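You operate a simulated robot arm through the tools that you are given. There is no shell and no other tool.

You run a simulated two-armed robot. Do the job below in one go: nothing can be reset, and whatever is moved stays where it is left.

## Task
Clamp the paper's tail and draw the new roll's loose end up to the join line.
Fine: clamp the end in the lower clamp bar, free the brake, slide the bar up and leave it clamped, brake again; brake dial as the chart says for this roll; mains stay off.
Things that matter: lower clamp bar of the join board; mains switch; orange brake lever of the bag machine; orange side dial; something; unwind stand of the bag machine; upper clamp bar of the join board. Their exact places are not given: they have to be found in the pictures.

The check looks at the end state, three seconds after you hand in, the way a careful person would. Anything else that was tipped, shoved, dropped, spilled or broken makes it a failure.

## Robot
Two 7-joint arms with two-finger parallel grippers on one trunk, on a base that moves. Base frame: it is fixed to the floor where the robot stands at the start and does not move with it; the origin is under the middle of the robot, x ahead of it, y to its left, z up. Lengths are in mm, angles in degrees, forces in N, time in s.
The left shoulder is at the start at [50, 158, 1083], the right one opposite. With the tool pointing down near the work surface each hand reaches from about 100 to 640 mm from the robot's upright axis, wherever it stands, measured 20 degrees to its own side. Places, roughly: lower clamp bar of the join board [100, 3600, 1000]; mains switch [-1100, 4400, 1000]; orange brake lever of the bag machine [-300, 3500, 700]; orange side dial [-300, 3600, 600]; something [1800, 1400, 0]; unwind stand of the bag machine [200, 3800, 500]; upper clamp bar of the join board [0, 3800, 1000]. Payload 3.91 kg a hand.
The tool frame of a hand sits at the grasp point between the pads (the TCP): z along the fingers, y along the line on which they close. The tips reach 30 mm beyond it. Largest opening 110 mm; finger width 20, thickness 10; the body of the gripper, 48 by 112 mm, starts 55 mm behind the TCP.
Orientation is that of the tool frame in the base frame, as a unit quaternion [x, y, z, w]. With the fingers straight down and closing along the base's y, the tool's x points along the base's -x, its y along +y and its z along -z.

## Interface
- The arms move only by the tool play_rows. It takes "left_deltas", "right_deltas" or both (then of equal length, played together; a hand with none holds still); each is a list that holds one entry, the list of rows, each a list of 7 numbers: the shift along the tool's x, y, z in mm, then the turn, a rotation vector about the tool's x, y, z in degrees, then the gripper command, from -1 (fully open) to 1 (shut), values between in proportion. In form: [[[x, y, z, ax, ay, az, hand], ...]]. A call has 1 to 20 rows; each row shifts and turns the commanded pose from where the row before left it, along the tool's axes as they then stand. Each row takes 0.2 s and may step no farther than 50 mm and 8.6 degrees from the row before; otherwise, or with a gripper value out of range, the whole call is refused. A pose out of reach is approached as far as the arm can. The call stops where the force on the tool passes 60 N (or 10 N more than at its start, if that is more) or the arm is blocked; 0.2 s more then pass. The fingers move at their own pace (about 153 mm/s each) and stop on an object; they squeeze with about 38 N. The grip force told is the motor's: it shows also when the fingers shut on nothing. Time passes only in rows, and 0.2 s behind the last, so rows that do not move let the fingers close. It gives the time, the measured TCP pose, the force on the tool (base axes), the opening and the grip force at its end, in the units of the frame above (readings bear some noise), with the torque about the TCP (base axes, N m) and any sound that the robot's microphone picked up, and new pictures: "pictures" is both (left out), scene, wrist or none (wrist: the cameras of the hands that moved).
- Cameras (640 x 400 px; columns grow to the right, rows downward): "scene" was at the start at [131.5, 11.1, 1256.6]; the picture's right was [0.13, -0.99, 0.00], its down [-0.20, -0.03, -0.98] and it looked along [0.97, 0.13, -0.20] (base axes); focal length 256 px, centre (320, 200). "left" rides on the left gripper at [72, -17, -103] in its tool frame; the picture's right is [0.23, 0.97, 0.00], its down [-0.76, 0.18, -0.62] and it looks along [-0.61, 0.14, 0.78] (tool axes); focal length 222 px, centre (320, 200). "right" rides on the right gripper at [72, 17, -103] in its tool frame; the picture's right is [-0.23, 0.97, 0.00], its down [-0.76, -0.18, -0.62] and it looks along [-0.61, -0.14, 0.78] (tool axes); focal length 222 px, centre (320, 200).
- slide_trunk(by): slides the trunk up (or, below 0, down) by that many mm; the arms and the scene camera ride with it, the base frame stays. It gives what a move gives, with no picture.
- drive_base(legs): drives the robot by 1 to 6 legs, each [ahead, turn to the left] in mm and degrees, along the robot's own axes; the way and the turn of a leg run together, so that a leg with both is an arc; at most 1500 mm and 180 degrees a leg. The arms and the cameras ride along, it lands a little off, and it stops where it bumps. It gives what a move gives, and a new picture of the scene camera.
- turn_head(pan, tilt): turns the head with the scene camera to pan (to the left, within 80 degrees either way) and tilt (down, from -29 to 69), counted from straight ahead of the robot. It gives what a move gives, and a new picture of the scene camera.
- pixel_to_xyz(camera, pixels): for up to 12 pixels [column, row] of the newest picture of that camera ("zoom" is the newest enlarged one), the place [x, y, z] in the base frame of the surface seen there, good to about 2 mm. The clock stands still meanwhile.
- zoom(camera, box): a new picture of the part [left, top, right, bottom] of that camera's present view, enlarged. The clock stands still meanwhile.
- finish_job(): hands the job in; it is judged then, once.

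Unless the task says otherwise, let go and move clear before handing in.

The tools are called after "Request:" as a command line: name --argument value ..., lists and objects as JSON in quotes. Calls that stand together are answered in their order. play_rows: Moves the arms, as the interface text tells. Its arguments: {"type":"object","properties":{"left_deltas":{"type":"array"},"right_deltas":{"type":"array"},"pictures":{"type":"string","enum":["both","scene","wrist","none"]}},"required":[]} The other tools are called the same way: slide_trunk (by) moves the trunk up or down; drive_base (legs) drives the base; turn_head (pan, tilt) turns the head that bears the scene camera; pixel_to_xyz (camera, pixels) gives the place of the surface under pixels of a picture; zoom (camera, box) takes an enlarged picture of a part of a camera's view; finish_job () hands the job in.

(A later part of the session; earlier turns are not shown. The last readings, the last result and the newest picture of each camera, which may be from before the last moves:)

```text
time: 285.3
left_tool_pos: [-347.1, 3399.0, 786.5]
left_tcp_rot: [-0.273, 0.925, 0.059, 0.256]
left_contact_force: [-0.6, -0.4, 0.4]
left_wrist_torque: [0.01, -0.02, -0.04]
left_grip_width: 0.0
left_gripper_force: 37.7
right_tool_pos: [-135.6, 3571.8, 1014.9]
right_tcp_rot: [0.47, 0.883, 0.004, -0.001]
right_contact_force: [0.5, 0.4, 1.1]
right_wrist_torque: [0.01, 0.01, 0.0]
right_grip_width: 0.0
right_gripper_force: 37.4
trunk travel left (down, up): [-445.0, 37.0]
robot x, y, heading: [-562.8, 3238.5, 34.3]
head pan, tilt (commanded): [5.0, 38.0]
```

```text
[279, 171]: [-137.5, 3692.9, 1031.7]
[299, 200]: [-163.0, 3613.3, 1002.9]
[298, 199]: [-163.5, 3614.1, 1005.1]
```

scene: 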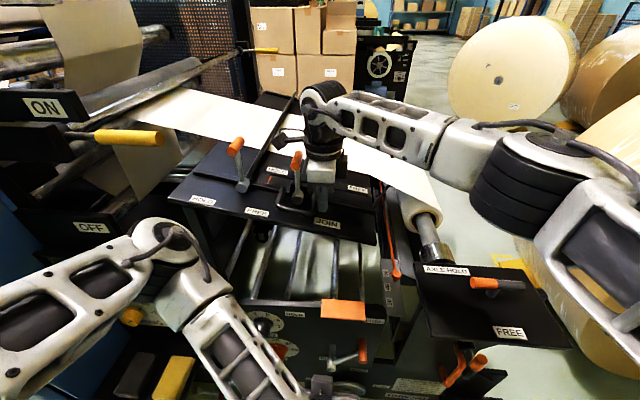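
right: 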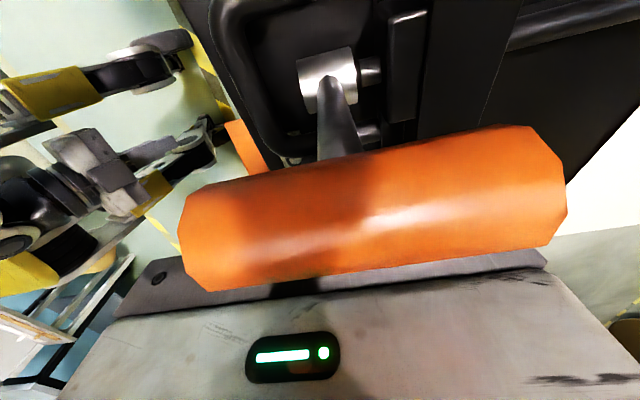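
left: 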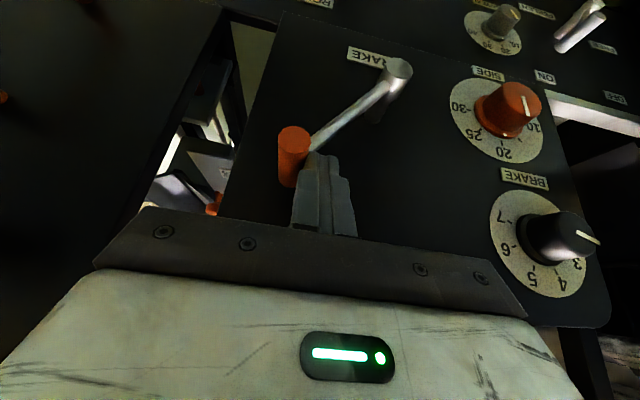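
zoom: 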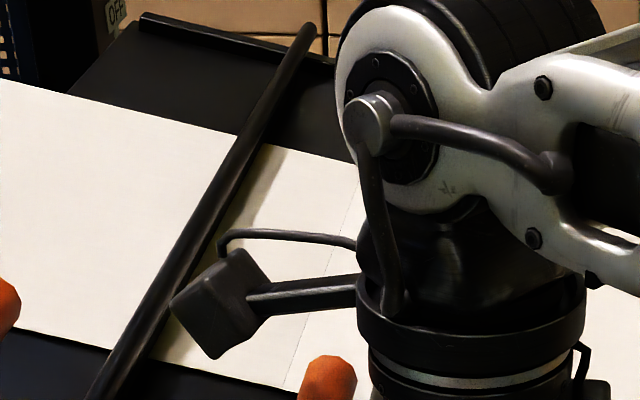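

The new end now meets the tail with only a hairline visible from (358, 180) to (285, 385). I back the right hand off carefully and inspect the join and bar position without the arm in the way.

Request:
play_rows --right_deltas '[[[-15, 0, 3, 0, 0, 0, 1], [-10, 0, 0, 0, 0, 0, 1], [0, 0, -45, 0, 0, 0, 1], [0, 0, -45, 0, 0, 0, 1], [0, 0, -45, 0, 0, 0, 1], [-10, -45, -10, 0, 0, 0, 1], [-15, -45, 0, 0, 0, 0, 1], [-15, -45, 0, 0, 0, 0, 1], [-20, -40, 0, 0, 0, 0, 1]]]' --pictures "scene"

Request:
zoom --camera "scene" --box '[225, 90, 345, 200]'

Request:
zoom --camera "scene" --box '[265, 95, 335, 165]'

```text
time: 287.3
left_tool_pos: [-347.4, 3398.7, 786.6]
left_tcp_rot: [-0.274, 0.925, 0.061, 0.255]
left_contact_force: [0.2, 0.7, 0.2]
left_wrist_torque: [0.02, -0.01, -0.03]
left_grip_width: 0.0
left_gripper_force: 37.6
right_tool_pos: [-233.6, 3399.6, 1155.1]
right_tcp_rot: [0.471, 0.882, 0.003, 0.0]
right_contact_force: [-0.4, -0.2, 0.1]
right_wrist_torque: [0.04, 0.0, 0.01]
right_grip_width: 0.2
right_gripper_force: 37.6
trunk travel left (down, up): [-445.0, 37.0]
robot x, y, heading: [-563.1, 3234.1, 34.0]
head pan, tilt (commanded): [5.0, 38.0]
```

scene: 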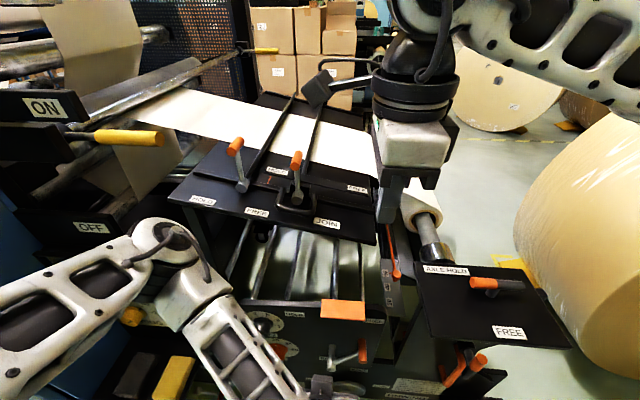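

```text
3.64 times, centred on (285, 145) of scene
```

zoom: 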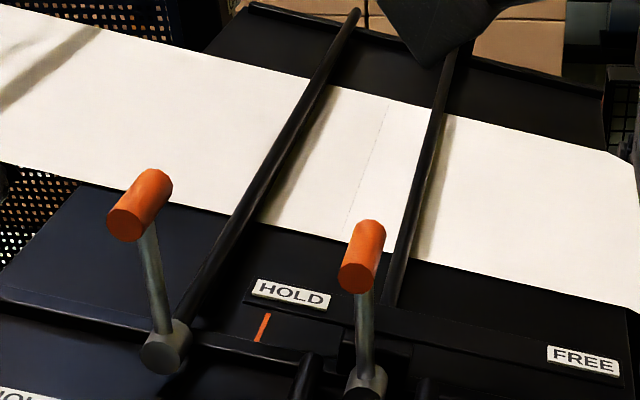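

```text
5.71 times, centred on (300, 130) of scene
```

zoom: 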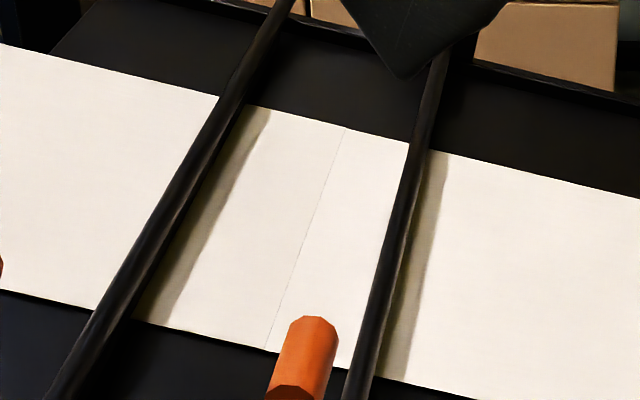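

The two ends now meet in a clean hairline seam midway between the rods, and both clamp levers stand at HOLD. I measure the seam and rods, and look again at the roll's tag, now turned further into view.

Request:
pixel_to_xyz --camera "zoom" --pixels '[[383, 300], [412, 170], [160, 270], [270, 345], [262, 345], [278, 345], [340, 140], [335, 140], [346, 140], [300, 260], [420, 250]]'

Request:
zoom --camera "scene" --box '[390, 180, 430, 230]'

Request:
zoom --camera "scene" --box '[398, 190, 418, 212]'

```text
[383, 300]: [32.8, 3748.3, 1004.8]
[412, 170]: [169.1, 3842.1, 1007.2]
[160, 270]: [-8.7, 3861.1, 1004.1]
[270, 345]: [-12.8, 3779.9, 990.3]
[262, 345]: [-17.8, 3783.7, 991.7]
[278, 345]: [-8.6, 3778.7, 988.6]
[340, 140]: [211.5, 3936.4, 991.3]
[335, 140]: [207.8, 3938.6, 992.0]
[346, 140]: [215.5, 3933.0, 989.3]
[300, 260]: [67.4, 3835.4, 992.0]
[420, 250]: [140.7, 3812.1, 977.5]
```

```text
8.00 times, centred on (410, 205) of scene
```

zoom: 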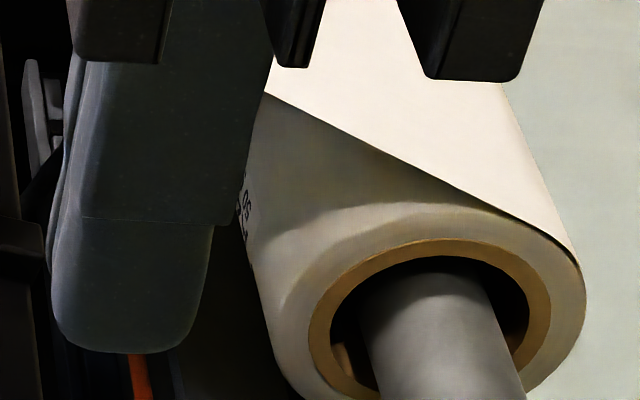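

```text
16.00 times, centred on (408, 201) of scene
```

zoom: 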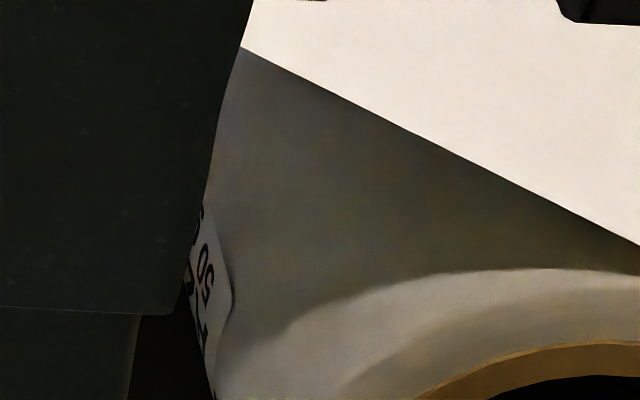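

The right hand hides the tag now. I move it aside to the right and look again.

Request:
play_rows --right_deltas '[[[-40, -20, -10, 0, 0, 0, 1], [-40, -20, -10, 0, 0, 0, 1], [-40, -20, 0, 0, 0, 0, 1], [-40, -20, 0, 0, 0, 0, 1]]]' --pictures "scene"

Request:
zoom --camera "scene" --box '[396, 186, 424, 216]'

```text
time: 288.3
left_tool_pos: [-346.7, 3400.4, 786.7]
left_tcp_rot: [-0.273, 0.925, 0.061, 0.256]
left_contact_force: [0.5, -0.4, -0.6]
left_wrist_torque: [0.0, -0.01, 0.01]
left_grip_width: 0.1
left_gripper_force: 37.8
right_tool_pos: [-208.6, 3224.1, 1173.9]
right_tcp_rot: [0.47, 0.883, 0.003, 0.0]
right_contact_force: [0.1, -0.4, 0.0]
right_wrist_torque: [0.02, -0.03, 0.01]
right_grip_width: 0.0
right_gripper_force: 37.6
trunk travel left (down, up): [-445.0, 37.0]
robot x, y, heading: [-563.1, 3235.8, 33.8]
head pan, tilt (commanded): [5.0, 38.0]
```

scene: 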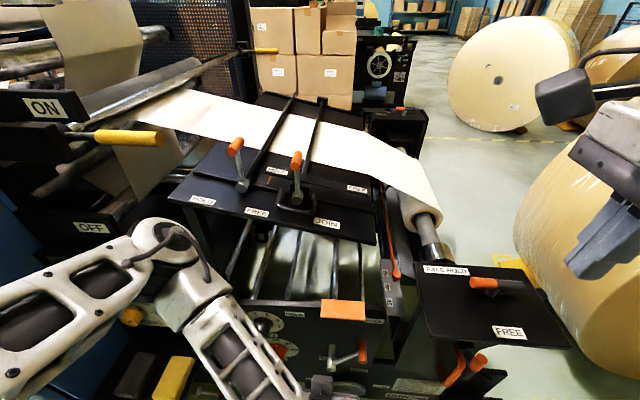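

```text
13.33 times, centred on (410, 201) of scene
```

zoom: 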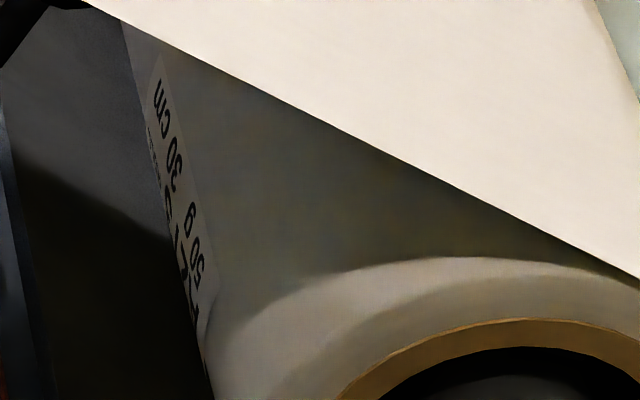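

The tag is partly round the back; it looks like "50 g 30 cm". To be certain I raise both hands and lower the trunk for a flatter view of the roll's back.

Request:
play_rows --left_deltas '[[[-21, 0, -36, 0, 0, 0, 1], [-21, 0, -36, 0, 0, 0, 1], [-21, 0, -36, 0, 0, 0, 1], [-21, 0, -36, 0, 0, 0, 1], [-21, 0, -36, 0, 0, 0, 1], [-21, 0, -36, 0, 0, 0, 1]]]' --right_deltas '[[[0, 0, -25, 0, 0, 0, 1], [0, 0, -25, 0, 0, 0, 1], [0, 0, -25, 0, 0, 0, 1], [0, 0, -25, 0, 0, 0, 1], [0, 0, -25, 0, 0, 0, 1], [0, 0, -25, 0, 0, 0, 1]]]' --pictures "none"

Request:
slide_trunk --by -230

Request:
turn_head --pan -12 --tilt 25

```text
time: 289.7
left_tool_pos: [-353.6, 3406.5, 1036.0]
left_tcp_rot: [-0.273, 0.925, 0.061, 0.256]
left_contact_force: [-0.1, 0.1, 0.5]
left_wrist_torque: [-0.01, -0.03, -0.01]
left_grip_width: 0.0
left_gripper_force: 38.0
right_tool_pos: [-211.2, 3224.1, 1325.7]
right_tcp_rot: [0.469, 0.883, 0.003, 0.0]
right_contact_force: [0.1, 0.3, -0.7]
right_wrist_torque: [-0.01, -0.03, 0.02]
right_grip_width: 0.0
right_gripper_force: 37.9
trunk travel left (down, up): [-445.0, 37.0]
robot x, y, heading: [-565.5, 3237.9, 33.7]
head pan, tilt (commanded): [5.0, 38.0]
```

```text
time: 292.1
left_tool_pos: [-354.0, 3407.7, 805.8]
left_tcp_rot: [-0.273, 0.925, 0.061, 0.256]
left_contact_force: [-0.4, -0.4, -0.1]
left_wrist_torque: [-0.02, 0.0, 0.0]
left_grip_width: 0.0
left_gripper_force: 38.6
right_tool_pos: [-209.7, 3224.5, 1096.3]
right_tcp_rot: [0.47, 0.883, 0.003, -0.001]
right_contact_force: [-0.7, -0.1, 0.4]
right_wrist_torque: [0.0, 0.02, -0.01]
right_grip_width: 0.0
right_gripper_force: 37.6
trunk travel left (down, up): [-215.0, 267.0]
robot x, y, heading: [-563.3, 3232.1, 34.3]
head pan, tilt (commanded): [5.0, 38.0]
```

```text
time: 292.9
left_tool_pos: [-353.2, 3407.3, 804.1]
left_tcp_rot: [-0.273, 0.925, 0.06, 0.256]
left_contact_force: [0.2, 0.3, 0.2]
left_wrist_torque: [0.0, 0.02, 0.01]
left_grip_width: 0.0
left_gripper_force: 37.3
right_tool_pos: [-210.2, 3225.2, 1096.3]
right_tcp_rot: [0.469, 0.883, 0.003, 0.0]
right_contact_force: [0.5, -0.8, -0.3]
right_wrist_torque: [-0.01, -0.01, -0.01]
right_grip_width: 0.0
right_gripper_force: 37.8
trunk travel left (down, up): [-215.0, 267.0]
robot x, y, heading: [-566.6, 3238.9, 34.1]
head pan, tilt (commanded): [-12.0, 25.0]
```

scene: 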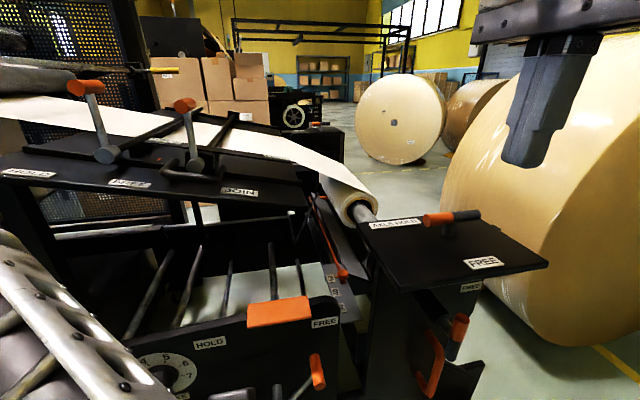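

Request:
zoom --camera "scene" --box '[312, 168, 384, 232]'

Request:
zoom --camera "scene" --box '[318, 172, 352, 212]'

```text
6.25 times, centred on (348, 200) of scene
```

zoom: 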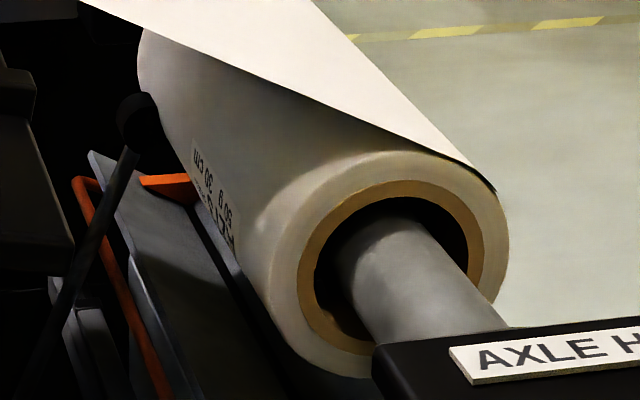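

```text
10.00 times, centred on (335, 192) of scene
```

zoom: 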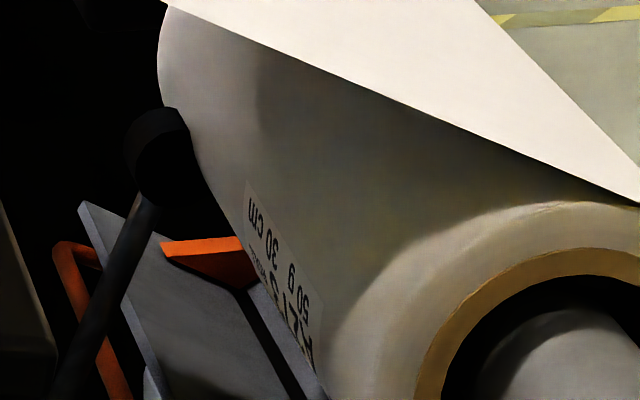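

The tag shows clearly upside-down. One tighter zoom to confirm the figures.

Request:
zoom --camera "scene" --box '[325, 188, 337, 210]'

Request:
slide_trunk --by -60

Request:
turn_head --pan -12 --tilt 22

Request:
zoom --camera "scene" --box '[322, 180, 344, 210]'

```text
16.00 times, centred on (331, 199) of scene
```

zoom: 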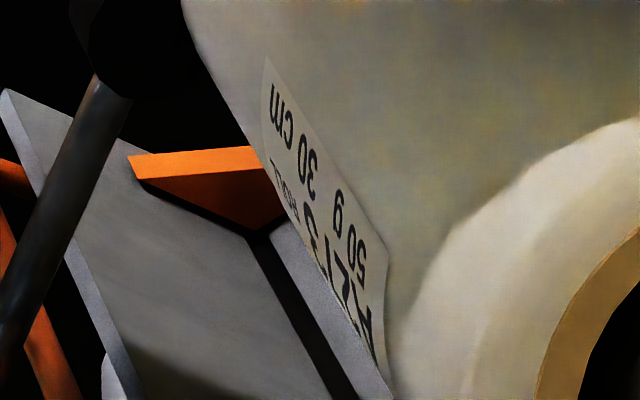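

```text
time: 293.9
left_tool_pos: [-353.3, 3406.8, 746.2]
left_tcp_rot: [-0.273, 0.925, 0.061, 0.257]
left_contact_force: [-0.5, -1.6, -1.0]
left_wrist_torque: [0.0, 0.02, 0.02]
left_grip_width: 0.1
left_gripper_force: 37.4
right_tool_pos: [-209.2, 3224.1, 1035.9]
right_tcp_rot: [0.47, 0.883, 0.003, 0.0]
right_contact_force: [0.0, 0.5, 0.8]
right_wrist_torque: [0.0, 0.02, -0.01]
right_grip_width: 0.0
right_gripper_force: 38.1
trunk travel left (down, up): [-155.0, 327.0]
robot x, y, heading: [-558.3, 3240.0, 33.7]
head pan, tilt (commanded): [-12.0, 25.0]
```

```text
time: 294.5
left_tool_pos: [-353.4, 3406.5, 746.6]
left_tcp_rot: [-0.273, 0.925, 0.06, 0.256]
left_contact_force: [-0.6, -0.3, -0.5]
left_wrist_torque: [0.01, -0.01, -0.02]
left_grip_width: 0.1
left_gripper_force: 37.8
right_tool_pos: [-209.6, 3225.8, 1036.4]
right_tcp_rot: [0.47, 0.883, 0.003, 0.0]
right_contact_force: [0.5, -0.7, -0.2]
right_wrist_torque: [0.02, -0.01, 0.02]
right_grip_width: 0.1
right_gripper_force: 37.5
trunk travel left (down, up): [-155.0, 327.0]
robot x, y, heading: [-563.3, 3239.6, 33.9]
head pan, tilt (commanded): [-12.0, 22.0]
```

scene: 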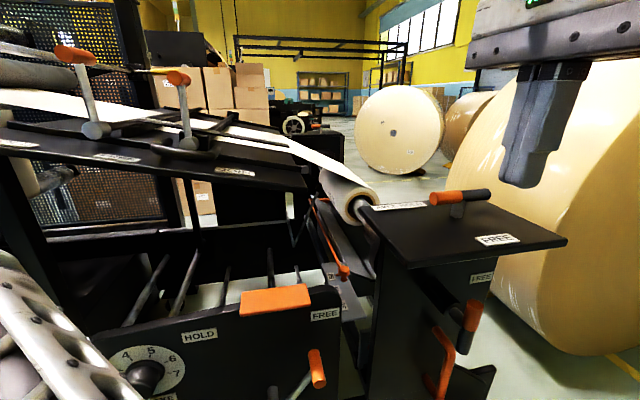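

```text
13.33 times, centred on (333, 195) of scene
```

zoom: 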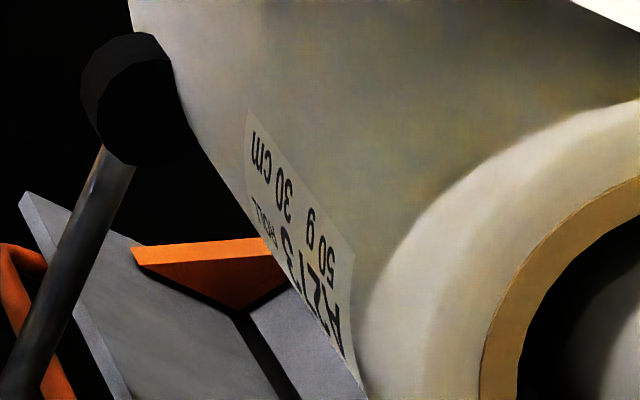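

The tag definitely reads "A213 ROLL, 50 g, 30 cm" (upside down), so the chart gives BRAKE 2, not 3; I will correct the dial. First I put the brake lever back: the left hand will straddle its grip from above and carry it to HOLD.

Request:
play_rows --left_deltas '[[[-8.8, -29.9, -15.3, 0, 0, 0, -0.2], [-8.8, -29.9, -15.3, 0, 0, 0, -0.2], [-8.8, -29.9, -15.3, 0, 0, 0, -0.2], [-28.3, 0, 16.3, 0, 0, 0, -0.2], [-28.3, 0, 16.3, 0, 0, 0, -0.2], [-28.3, 0, 16.3, 0, 0, 0, -0.2], [0, 0, 0, 0, 0, 0, -0.2]]]'

```text
time: 296.1
left_tool_pos: [-224.6, 3384.0, 800.2]
left_tcp_rot: [-0.272, 0.926, 0.059, 0.256]
left_contact_force: [0.0, -0.1, -0.1]
left_wrist_torque: [0.0, -0.02, -0.02]
left_grip_width: 66.1
left_gripper_force: 0.1
right_tool_pos: [-209.2, 3224.3, 1036.7]
right_tcp_rot: [0.469, 0.883, 0.004, -0.001]
right_contact_force: [-0.6, 0.8, 0.0]
right_wrist_torque: [-0.03, 0.02, 0.03]
right_grip_width: 0.1
right_gripper_force: 37.3
trunk travel left (down, up): [-155.0, 327.0]
robot x, y, heading: [-560.1, 3240.7, 33.9]
head pan, tilt (commanded): [-12.0, 22.0]
```

scene: 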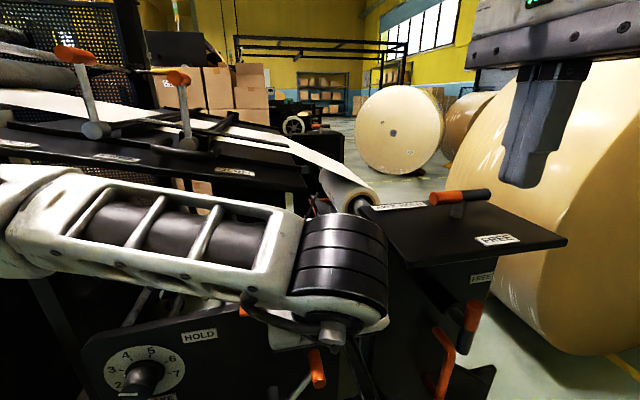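
left: 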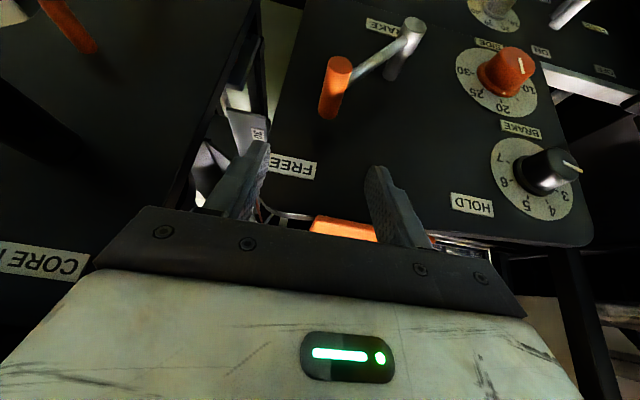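

The brake grip (335, 85) lies between the open fingers. I lower the hand around it and narrow the fingers to a loose cage.

Request:
play_rows --left_deltas '[[[13.7, 0, 23.7, 0, 0, 0, -0.2], [13.7, 0, 23.7, 0, 0, 0, -0.2], [13.4, 0, 23.2, 0, 0, 0, -0.2], [0, 0, 0, 0, 0, 0, 0.3], [0, 0, 0, 0, 0, 0, 0.3]]]' --pictures "wrist"

Request:
zoom --camera "left" --box '[200, 40, 440, 240]'

```text
time: 297.3
left_tool_pos: [-222.5, 3382.0, 718.6]
left_tcp_rot: [-0.273, 0.926, 0.06, 0.255]
left_contact_force: [0.2, 1.0, -0.2]
left_wrist_torque: [-0.07, 0.01, -0.02]
left_grip_width: 38.5
left_gripper_force: 0.1
right_tool_pos: [-210.1, 3225.5, 1037.4]
right_tcp_rot: [0.469, 0.883, 0.003, 0.0]
right_contact_force: [1.1, 0.2, -0.7]
right_wrist_torque: [0.0, 0.02, -0.02]
right_grip_width: 0.0
right_gripper_force: 37.6
trunk travel left (down, up): [-155.0, 327.0]
robot x, y, heading: [-562.9, 3240.7, 34.3]
head pan, tilt (commanded): [-12.0, 22.0]
```

left: 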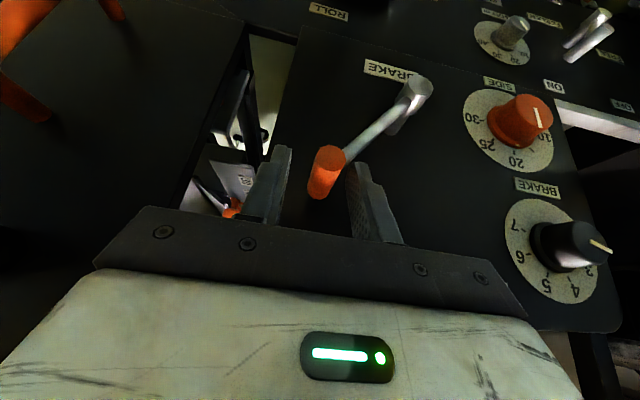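

```text
2.00 times, centred on (320, 140) of left
```

zoom: 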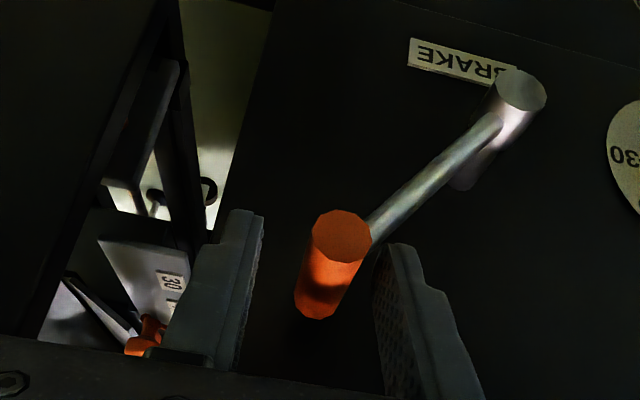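

The grip is caged between the fingers with no contact. I carry the lever left along its arc towards HOLD, halfway first.

Request:
play_rows --left_deltas '[[[0, 11.4, 0, 0, 0, 0, 0.3], [-2.65, 9, -4.6, 0, 0, 0, 0.3], [-2.65, 9, -4.6, 0, 0, 0, 0.3], [-1.8, 10, -3.1, 0, 0, 0, 0.3], [-1.8, 10, -3.1, 0, 0, 0, 0.3], [-0.9, 10.5, -1.6, 0, 0, 0, 0.3], [-0.9, 10.5, -1.6, 0, 0, 0, 0.3]]]' --pictures "wrist"

```text
time: 298.9
left_tool_pos: [-260.0, 3442.6, 738.2]
left_tcp_rot: [-0.274, 0.925, 0.06, 0.256]
left_contact_force: [0.4, 0.1, 0.5]
left_wrist_torque: [-0.02, 0.02, 0.0]
left_grip_width: 38.5
left_gripper_force: 0.1
right_tool_pos: [-210.4, 3224.3, 1035.8]
right_tcp_rot: [0.469, 0.883, 0.003, 0.001]
right_contact_force: [0.5, 0.0, -0.6]
right_wrist_torque: [0.03, 0.01, -0.01]
right_grip_width: 0.2
right_gripper_force: 37.7
trunk travel left (down, up): [-155.0, 327.0]
robot x, y, heading: [-562.3, 3238.9, 34.1]
head pan, tilt (commanded): [-12.0, 22.0]
```

left: 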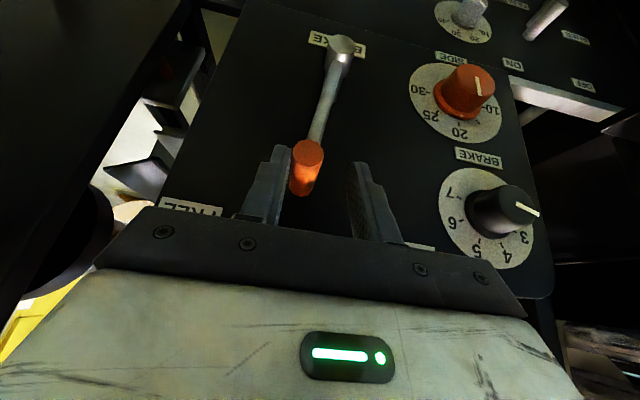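

The lever follows and is nearly upright, held against the right-hand finger. I carry it over the top to the HOLD side.

Request:
play_rows --left_deltas '[[[0, 10.6, 0, 0, 0, 0, 0.3], [0, 10.6, 0, 0, 0, 0, 0.3], [0.9, 10.5, 1.6, 0, 0, 0, 0.3], [0.9, 10.5, 1.6, 0, 0, 0, 0.3], [1.8, 10, 3.1, 0, 0, 0, 0.3], [1.8, 10, 3.1, 0, 0, 0, 0.3], [2.65, 9.2, 4.6, 0, 0, 0, 0.3], [2.65, 9.2, 4.6, 0, 0, 0, 0.3]]]'

Request:
zoom --camera "left" --box '[160, 20, 420, 240]'

```text
time: 300.7
left_tool_pos: [-303.8, 3509.8, 716.1]
left_tcp_rot: [-0.273, 0.925, 0.06, 0.257]
left_contact_force: [0.0, -1.4, 0.9]
left_wrist_torque: [-0.06, -0.06, -0.02]
left_grip_width: 39.0
left_gripper_force: 0.5
right_tool_pos: [-209.8, 3224.9, 1036.2]
right_tcp_rot: [0.469, 0.883, 0.002, 0.0]
right_contact_force: [0.1, -0.5, 0.2]
right_wrist_torque: [0.03, 0.0, -0.04]
right_grip_width: 0.0
right_gripper_force: 38.5
trunk travel left (down, up): [-155.0, 327.0]
robot x, y, heading: [-564.9, 3239.3, 34.0]
head pan, tilt (commanded): [-12.0, 22.0]
```

scene: 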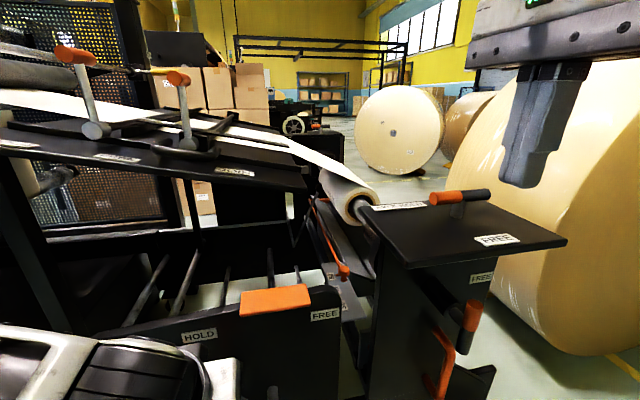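
left: 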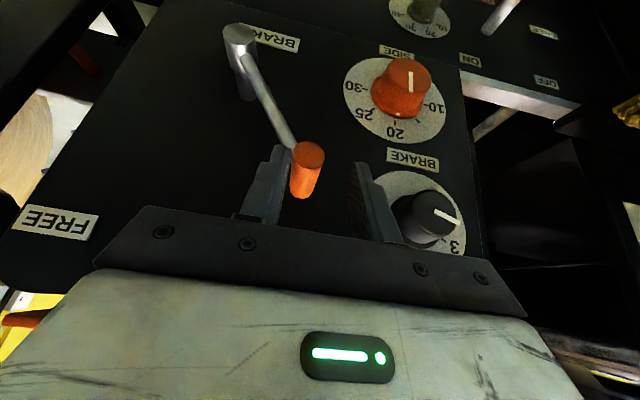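

```text
1.82 times, centred on (290, 130) of left
```

zoom: 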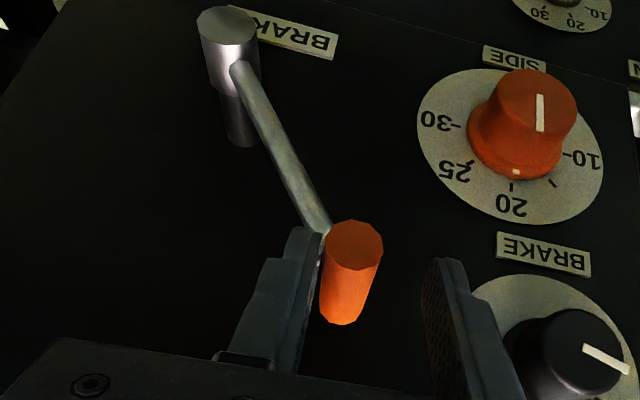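

The lever is over on the HOLD side. I measure its angle and press it gently to its stop.

Request:
pixel_to_xyz --camera "zoom" --pixels '[[352, 248], [228, 25], [285, 150]]'

Request:
play_rows --left_deltas '[[[0.5, 3, 1, 0, 0, 0, 0.3], [0.5, 3, 1, 0, 0, 0, 0.3], [0, 0, 0, 0, 0, 0, 0.3]]]' --pictures "wrist"

Request:
zoom --camera "left" --box '[160, 20, 420, 240]'

Request:
pixel_to_xyz --camera "zoom" --pixels '[[352, 248], [345, 240], [225, 25], [280, 150]]'

```text
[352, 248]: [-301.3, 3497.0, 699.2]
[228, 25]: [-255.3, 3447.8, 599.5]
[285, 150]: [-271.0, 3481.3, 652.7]
```

```text
time: 301.5
left_tool_pos: [-305.1, 3513.6, 715.3]
left_tcp_rot: [-0.272, 0.925, 0.058, 0.258]
left_contact_force: [5.6, -16.0, 10.1]
left_wrist_torque: [-0.55, -0.32, -0.47]
left_grip_width: 47.1
left_gripper_force: 8.6
right_tool_pos: [-209.5, 3223.9, 1036.3]
right_tcp_rot: [0.47, 0.883, 0.004, -0.001]
right_contact_force: [0.6, 1.0, 0.7]
right_wrist_torque: [0.01, -0.02, 0.0]
right_grip_width: 0.0
right_gripper_force: 37.7
trunk travel left (down, up): [-155.0, 327.0]
robot x, y, heading: [-561.9, 3240.6, 33.9]
head pan, tilt (commanded): [-12.0, 22.0]
```

left: 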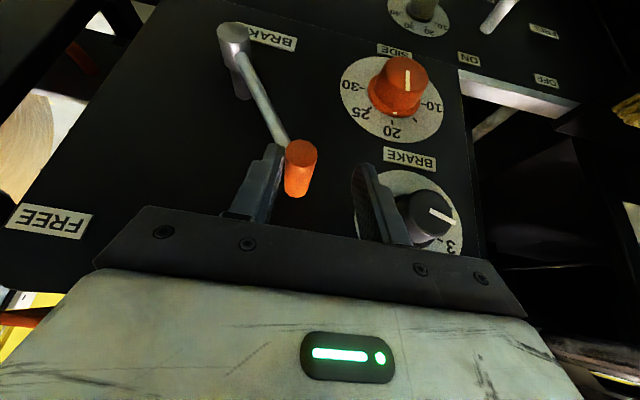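

```text
1.82 times, centred on (290, 130) of left
```

zoom: 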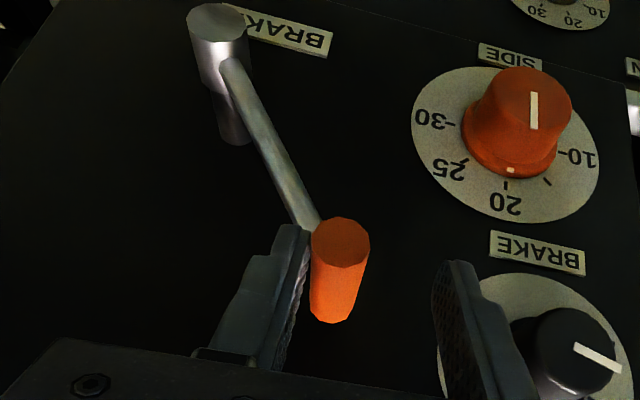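

```text
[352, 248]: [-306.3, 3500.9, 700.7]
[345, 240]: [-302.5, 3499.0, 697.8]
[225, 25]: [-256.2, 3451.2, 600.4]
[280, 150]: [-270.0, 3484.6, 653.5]
```

The lever is back at its original HOLD position (t≈71) against the stop. I open, lift the left hand clear, and then back the robot off to correct the dial to 2.

Request:
play_rows --left_deltas '[[[0, -8, 0, 0, 0, 0, 0.1], [0, 0, 0, 0, 0, 0, -0.2], [0, 0, 0, 0, 0, 0, -0.2], [-17, 0, -29, 0, 0, 0, -0.2], [-17, 0, -29, 0, 0, 0, -0.2], [-17, 0, -29, 0, 0, 0, -0.2], [30, 0, -20, 0, 0, 0, -0.2], [30, 0, -20, 0, 0, 0, -0.2], [30, 0, -20, 0, 0, 0, -0.2]]]'

Request:
zoom --camera "left" --box '[160, 0, 560, 240]'

```text
time: 303.5
left_tool_pos: [-365.7, 3447.5, 833.5]
left_tcp_rot: [-0.275, 0.925, 0.062, 0.254]
left_contact_force: [0.0, -0.4, -0.9]
left_wrist_torque: [-0.03, -0.01, 0.0]
left_grip_width: 66.2
left_gripper_force: 0.1
left hand out of reach, approached as far as the arm can: row 8, 9
right_tool_pos: [-210.6, 3224.1, 1037.0]
right_tcp_rot: [0.47, 0.882, 0.003, -0.001]
right_contact_force: [-0.3, 0.5, -0.3]
right_wrist_torque: [0.0, 0.01, -0.01]
right_grip_width: 0.0
right_gripper_force: 37.8
trunk travel left (down, up): [-155.0, 327.0]
robot x, y, heading: [-559.3, 3239.1, 34.2]
head pan, tilt (commanded): [-12.0, 22.0]
```

scene: 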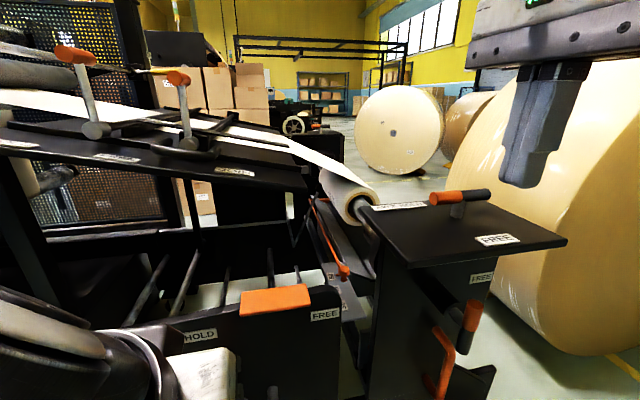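
left: 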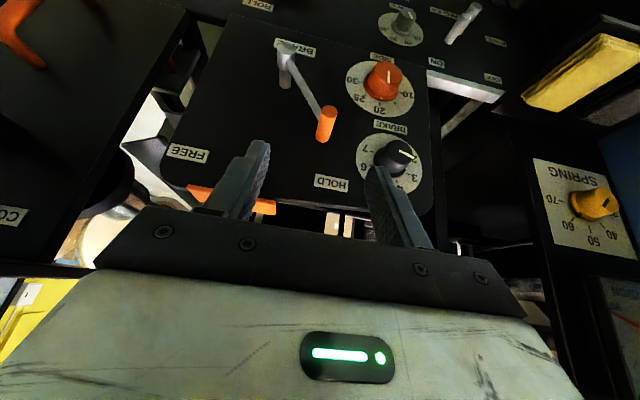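

```text
1.60 times, centred on (360, 120) of left
```

zoom: 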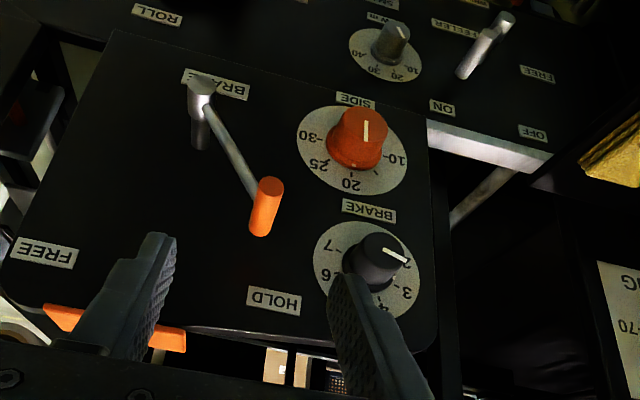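

The brake lever rests at HOLD and the other controls are unchanged. I drive back 270 mm to the distance that worked for the dial.

Request:
drive_base --legs '[[-270, 0]]'

Request:
turn_head --pan 5 --tilt 30

```text
time: 305.4
left_tool_pos: [-587.7, 3298.7, 833.5]
left_tcp_rot: [-0.272, 0.926, 0.06, 0.255]
left_contact_force: [0.5, 0.7, -0.1]
left_wrist_torque: [-0.01, -0.01, 0.0]
left_grip_width: 66.0
left_gripper_force: 0.1
right_tool_pos: [-432.4, 3075.6, 1036.3]
right_tcp_rot: [0.47, 0.883, 0.002, 0.0]
right_contact_force: [0.0, -0.2, 0.5]
right_wrist_torque: [-0.03, 0.03, 0.01]
right_grip_width: 0.0
right_gripper_force: 37.8
trunk travel left (down, up): [-155.0, 327.0]
robot x, y, heading: [-781.6, 3089.2, 33.9]
head pan, tilt (commanded): [-12.0, 22.0]
```

scene: 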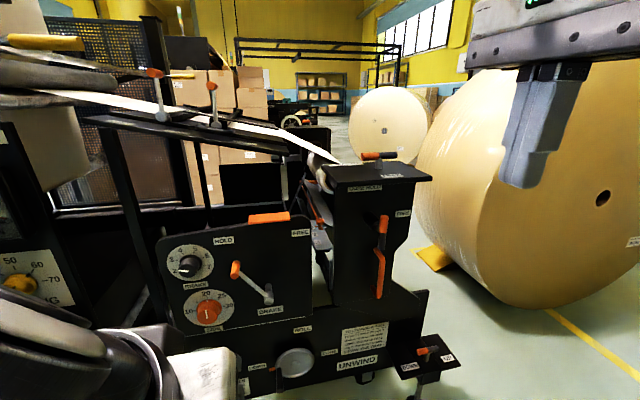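

```text
time: 306.2
left_tool_pos: [-585.8, 3298.2, 832.7]
left_tcp_rot: [-0.274, 0.926, 0.06, 0.254]
left_contact_force: [-0.4, 0.0, -0.5]
left_wrist_torque: [-0.01, -0.01, -0.01]
left_grip_width: 66.0
left_gripper_force: 0.1
right_tool_pos: [-432.6, 3074.2, 1036.4]
right_tcp_rot: [0.47, 0.882, 0.003, 0.0]
right_contact_force: [0.2, -0.8, -0.3]
right_wrist_torque: [-0.04, -0.02, 0.01]
right_grip_width: 0.0
right_gripper_force: 37.6
trunk travel left (down, up): [-155.0, 327.0]
robot x, y, heading: [-786.9, 3091.5, 34.1]
head pan, tilt (commanded): [5.0, 30.0]
```

scene: 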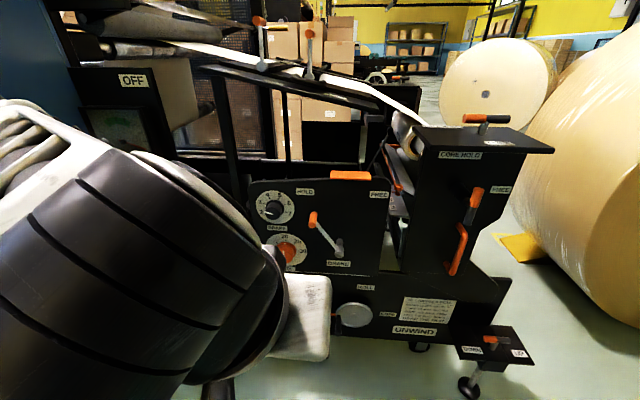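

From here the dial is nearly frontal. I zoom on it for an exact reading before regripping.

Request:
zoom --camera "scene" --box '[248, 185, 300, 230]'

Request:
play_rows --left_deltas '[[[0, 20, 0, 0, -7.5, 0, -0.1], [0, 20, 0, 0, -7.5, 0, -0.1]]]' --pictures "none"

```text
8.89 times, centred on (274, 208) of scene
```

zoom: 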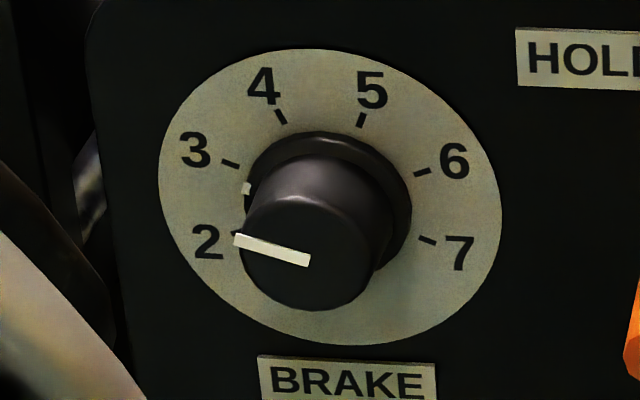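

```text
time: 306.8
left_tool_pos: [-551.6, 3317.1, 855.0]
left_tcp_rot: [-0.262, 0.884, 0.096, 0.375]
left_contact_force: [0.3, -0.7, 0.2]
left_wrist_torque: [0.03, 0.02, 0.01]
left_grip_width: 60.4
left_gripper_force: 0.1
left hand out of reach, approached as far as the arm can: row 1, 2
right_tool_pos: [-431.8, 3075.3, 1035.9]
right_tcp_rot: [0.47, 0.882, 0.004, -0.001]
right_contact_force: [-0.6, 0.4, 0.2]
right_wrist_torque: [0.01, -0.04, 0.03]
right_grip_width: 0.0
right_gripper_force: 37.6
trunk travel left (down, up): [-155.0, 327.0]
robot x, y, heading: [-785.3, 3088.1, 34.0]
head pan, tilt (commanded): [5.0, 30.0]
```

The hand was folded too close for that; I bring it forward to its pre-grasp in front of the dial, as before.

Request:
play_rows --left_deltas '[[[-8.5, 19.7, 42, 0, 0, 0, -0.1], [-8.5, 19.7, 42, 0, 0, 0, -0.1], [-8.5, 19.7, 42, 0, 0, 0, -0.1], [-8.5, 19.7, 42, 0, 0, 0, -0.1], [-8.5, 19.7, 42, 0, 0, 0, -0.1], [-8.5, 19.7, 42, 0, 0, 0, -0.1]]]'

```text
time: 308.2
left_tool_pos: [-432.3, 3528.9, 711.2]
left_tcp_rot: [-0.262, 0.885, 0.096, 0.374]
left_contact_force: [-0.2, -0.5, 0.8]
left_wrist_torque: [-0.02, 0.01, 0.02]
left_grip_width: 60.1
left_gripper_force: 0.0
right_tool_pos: [-431.5, 3074.4, 1036.0]
right_tcp_rot: [0.471, 0.882, 0.003, 0.0]
right_contact_force: [0.6, 0.5, 0.6]
right_wrist_torque: [-0.01, -0.02, -0.01]
right_grip_width: 0.0
right_gripper_force: 37.6
trunk travel left (down, up): [-155.0, 327.0]
robot x, y, heading: [-787.1, 3086.9, 33.9]
head pan, tilt (commanded): [5.0, 30.0]
```

scene: 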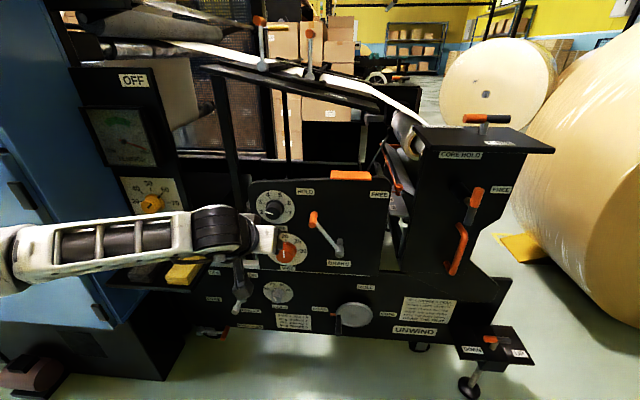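
left: 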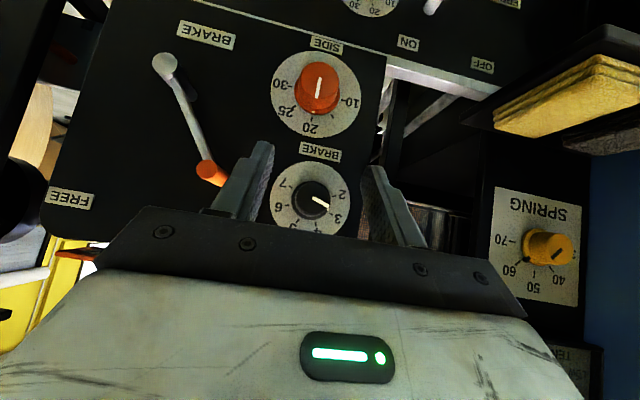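

The hand is in front of the dial (s≈158, t≈169, z≈711). I roll it -16° and close in to 60 mm from the knob.

Request:
play_rows --left_deltas '[[[0, 0, 0, -5.66, 0, 5.66, -0.1], [0, 0, 0, -5.66, 0, 5.66, -0.1], [-21.2, 3.2, 21.8, 0, 0, 0, -0.1], [-21.2, 3.2, 21.8, 0, 0, 0, -0.1], [0, 0, 0, 0, 0, 0, -0.1]]]' --pictures "wrist"

Request:
zoom --camera "left" --box '[240, 110, 400, 240]'

```text
time: 309.4
left_tool_pos: [-386.3, 3566.5, 711.5]
left_tcp_rot: [-0.209, 0.893, 0.219, 0.334]
left_contact_force: [-0.8, 0.2, 0.2]
left_wrist_torque: [0.01, 0.05, 0.0]
left_grip_width: 60.4
left_gripper_force: 0.0
right_tool_pos: [-432.0, 3074.6, 1035.4]
right_tcp_rot: [0.47, 0.883, 0.003, 0.0]
right_contact_force: [-0.6, 0.3, -0.8]
right_wrist_torque: [0.03, 0.0, 0.0]
right_grip_width: 0.0
right_gripper_force: 37.7
trunk travel left (down, up): [-155.0, 327.0]
robot x, y, heading: [-787.0, 3085.6, 33.8]
head pan, tilt (commanded): [5.0, 30.0]
```

left: 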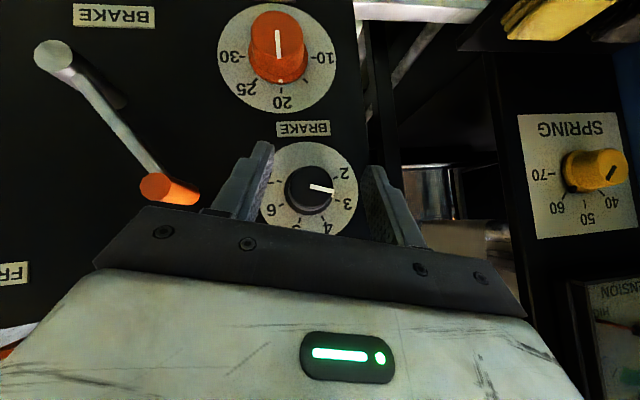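

```text
3.08 times, centred on (320, 175) of left
```

zoom: 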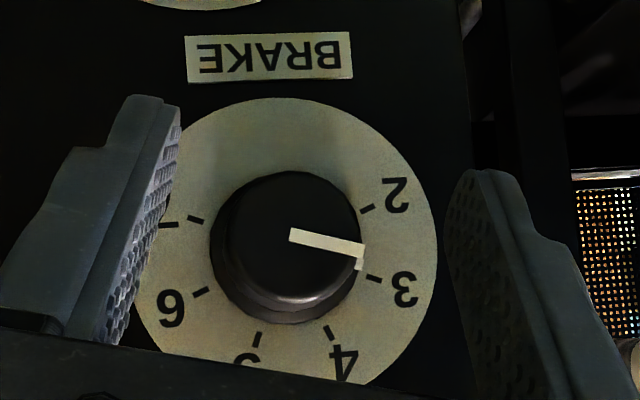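

The hand is aligned (s≈99, t≈175, z≈711.5) and the pointer reads about 2.9. I advance onto the knob and grip it.

Request:
play_rows --left_deltas '[[[-14.5, 0.3, 14.5, 0, 0, 0, -0.1], [-14.5, 0.3, 14.5, 0, 0, 0, -0.1], [-14.5, 0.3, 14.5, 0, 0, 0, -0.1], [0, 0, 0, 0, 0, 0, -0.1]]]' --pictures "none"

Request:
play_rows --left_deltas '[[[0, 0, 0, 0, 0, 0, 1], [0, 0, 0, 0, 0, 0, 1], [0, 0, 0, 0, 0, 0, 1]]]' --pictures "wrist"

```text
time: 310.4
left_tool_pos: [-333.3, 3599.7, 713.2]
left_tcp_rot: [-0.209, 0.893, 0.219, 0.334]
left_contact_force: [0.1, 0.6, 0.6]
left_wrist_torque: [0.03, 0.02, -0.01]
left_grip_width: 60.7
left_gripper_force: 0.1
right_tool_pos: [-431.8, 3074.9, 1035.5]
right_tcp_rot: [0.47, 0.882, 0.003, 0.0]
right_contact_force: [-0.4, 0.3, -0.9]
right_wrist_torque: [-0.02, -0.01, 0.02]
right_grip_width: 0.0
right_gripper_force: 37.9
trunk travel left (down, up): [-155.0, 327.0]
robot x, y, heading: [-783.7, 3086.7, 34.0]
head pan, tilt (commanded): [5.0, 30.0]
```

```text
time: 311.2
left_tool_pos: [-333.4, 3601.2, 713.0]
left_tcp_rot: [-0.211, 0.892, 0.22, 0.335]
left_contact_force: [-0.5, 6.7, 3.3]
left_wrist_torque: [-0.26, 0.6, 0.29]
left_grip_width: 41.1
left_gripper_force: 44.8
right_tool_pos: [-431.7, 3075.4, 1035.8]
right_tcp_rot: [0.47, 0.883, 0.003, 0.0]
right_contact_force: [0.0, -0.3, 0.3]
right_wrist_torque: [0.01, 0.01, -0.01]
right_grip_width: 0.1
right_gripper_force: 37.8
trunk travel left (down, up): [-155.0, 327.0]
robot x, y, heading: [-789.0, 3085.9, 33.6]
head pan, tilt (commanded): [5.0, 30.0]
```

left: 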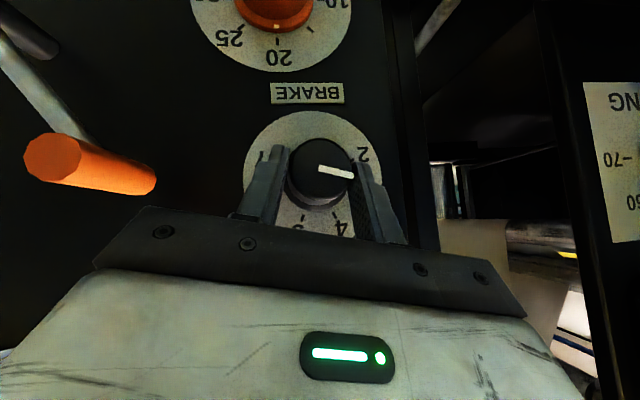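

The knob is gripped (41 mm). I turn it 44° further counter-clockwise, to 2.

Request:
play_rows --left_deltas '[[[0.07, 1.39, 0.07, 5.66, 0, -5.66, 1], [0.07, 1.39, 0.07, 5.66, 0, -5.66, 1], [0.07, 1.39, 0.07, 5.66, 0, -5.66, 1], [0.07, 1.39, 0.07, 5.66, 0, -5.66, 1], [0.07, 1.39, 0.07, 5.66, 0, -5.66, 1], [0.03, 0.7, 0.03, 2.83, 0, -2.83, 1], [0, 0, 0, 0, 0, 0, 1]]]' --pictures "wrist"

Request:
play_rows --left_deltas '[[[0, 0, 0, 0, 0, 0, -0.1], [0, 0, 0, 0, 0, 0, -0.1], [28, 0, -28, 0, 0, 0, -0.1], [28, 0, -28, 0, 0, 0, -0.1], [28, 0, -28, 0, 0, 0, -0.1], [0, 0, 0, -5.66, 0, 5.66, -0.5], [0, 0, 0, -5.66, 0, 5.66, -1], [0, 0, 0, -5.66, 0, 5.66, -1], [0, 0, 0, -2.5, 0, 2.5, -1]]]' --pictures "wrist"

Request:
zoom --camera "left" --box '[255, 150, 365, 240]'

```text
time: 312.8
left_tool_pos: [-339.2, 3611.4, 711.2]
left_tcp_rot: [-0.345, 0.829, -0.119, 0.425]
left_contact_force: [-25.3, 13.2, 7.7]
left_wrist_torque: [0.59, -0.43, 0.92]
left_grip_width: 41.0
left_gripper_force: 45.1
right_tool_pos: [-432.6, 3074.6, 1037.4]
right_tcp_rot: [0.47, 0.882, 0.003, 0.002]
right_contact_force: [-0.1, 0.5, -0.2]
right_wrist_torque: [0.0, 0.02, -0.03]
right_grip_width: 0.1
right_gripper_force: 37.7
trunk travel left (down, up): [-155.0, 327.0]
robot x, y, heading: [-783.1, 3088.3, 34.0]
head pan, tilt (commanded): [5.0, 30.0]
```

left: 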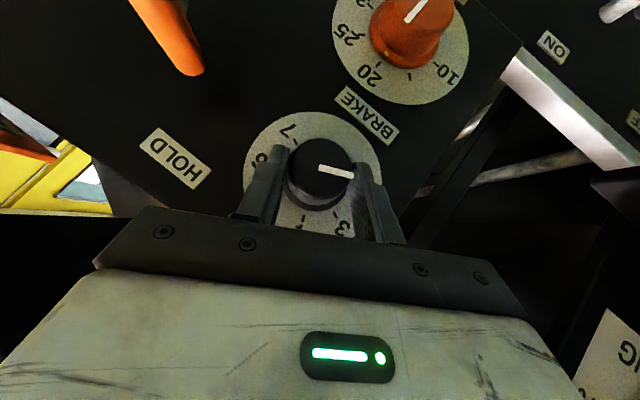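

```text
time: 314.8
left_tool_pos: [-435.5, 3542.1, 711.4]
left_tcp_rot: [-0.264, 0.884, 0.093, 0.374]
left_contact_force: [0.1, 0.3, -0.3]
left_wrist_torque: [0.0, 0.03, 0.0]
left_grip_width: 109.9
left_gripper_force: 0.1
right_tool_pos: [-431.7, 3074.1, 1035.7]
right_tcp_rot: [0.47, 0.883, 0.003, 0.0]
right_contact_force: [-0.1, -0.2, -0.5]
right_wrist_torque: [0.0, 0.0, 0.02]
right_grip_width: 0.1
right_gripper_force: 38.1
trunk travel left (down, up): [-155.0, 327.0]
robot x, y, heading: [-782.0, 3089.3, 33.9]
head pan, tilt (commanded): [5.0, 30.0]
```

left: 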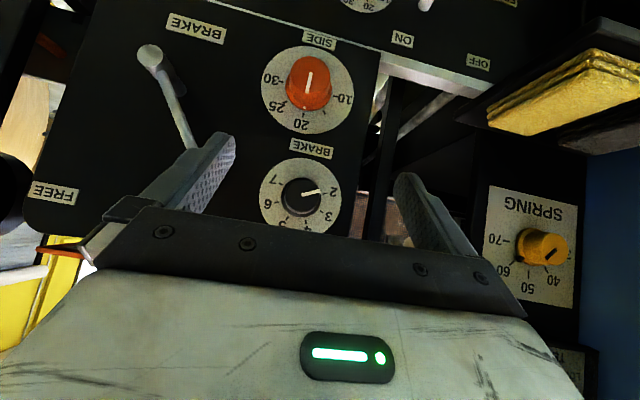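

```text
4.44 times, centred on (310, 195) of left
```

zoom: 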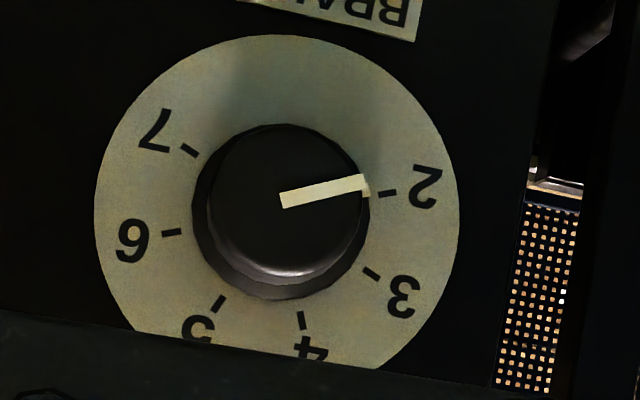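

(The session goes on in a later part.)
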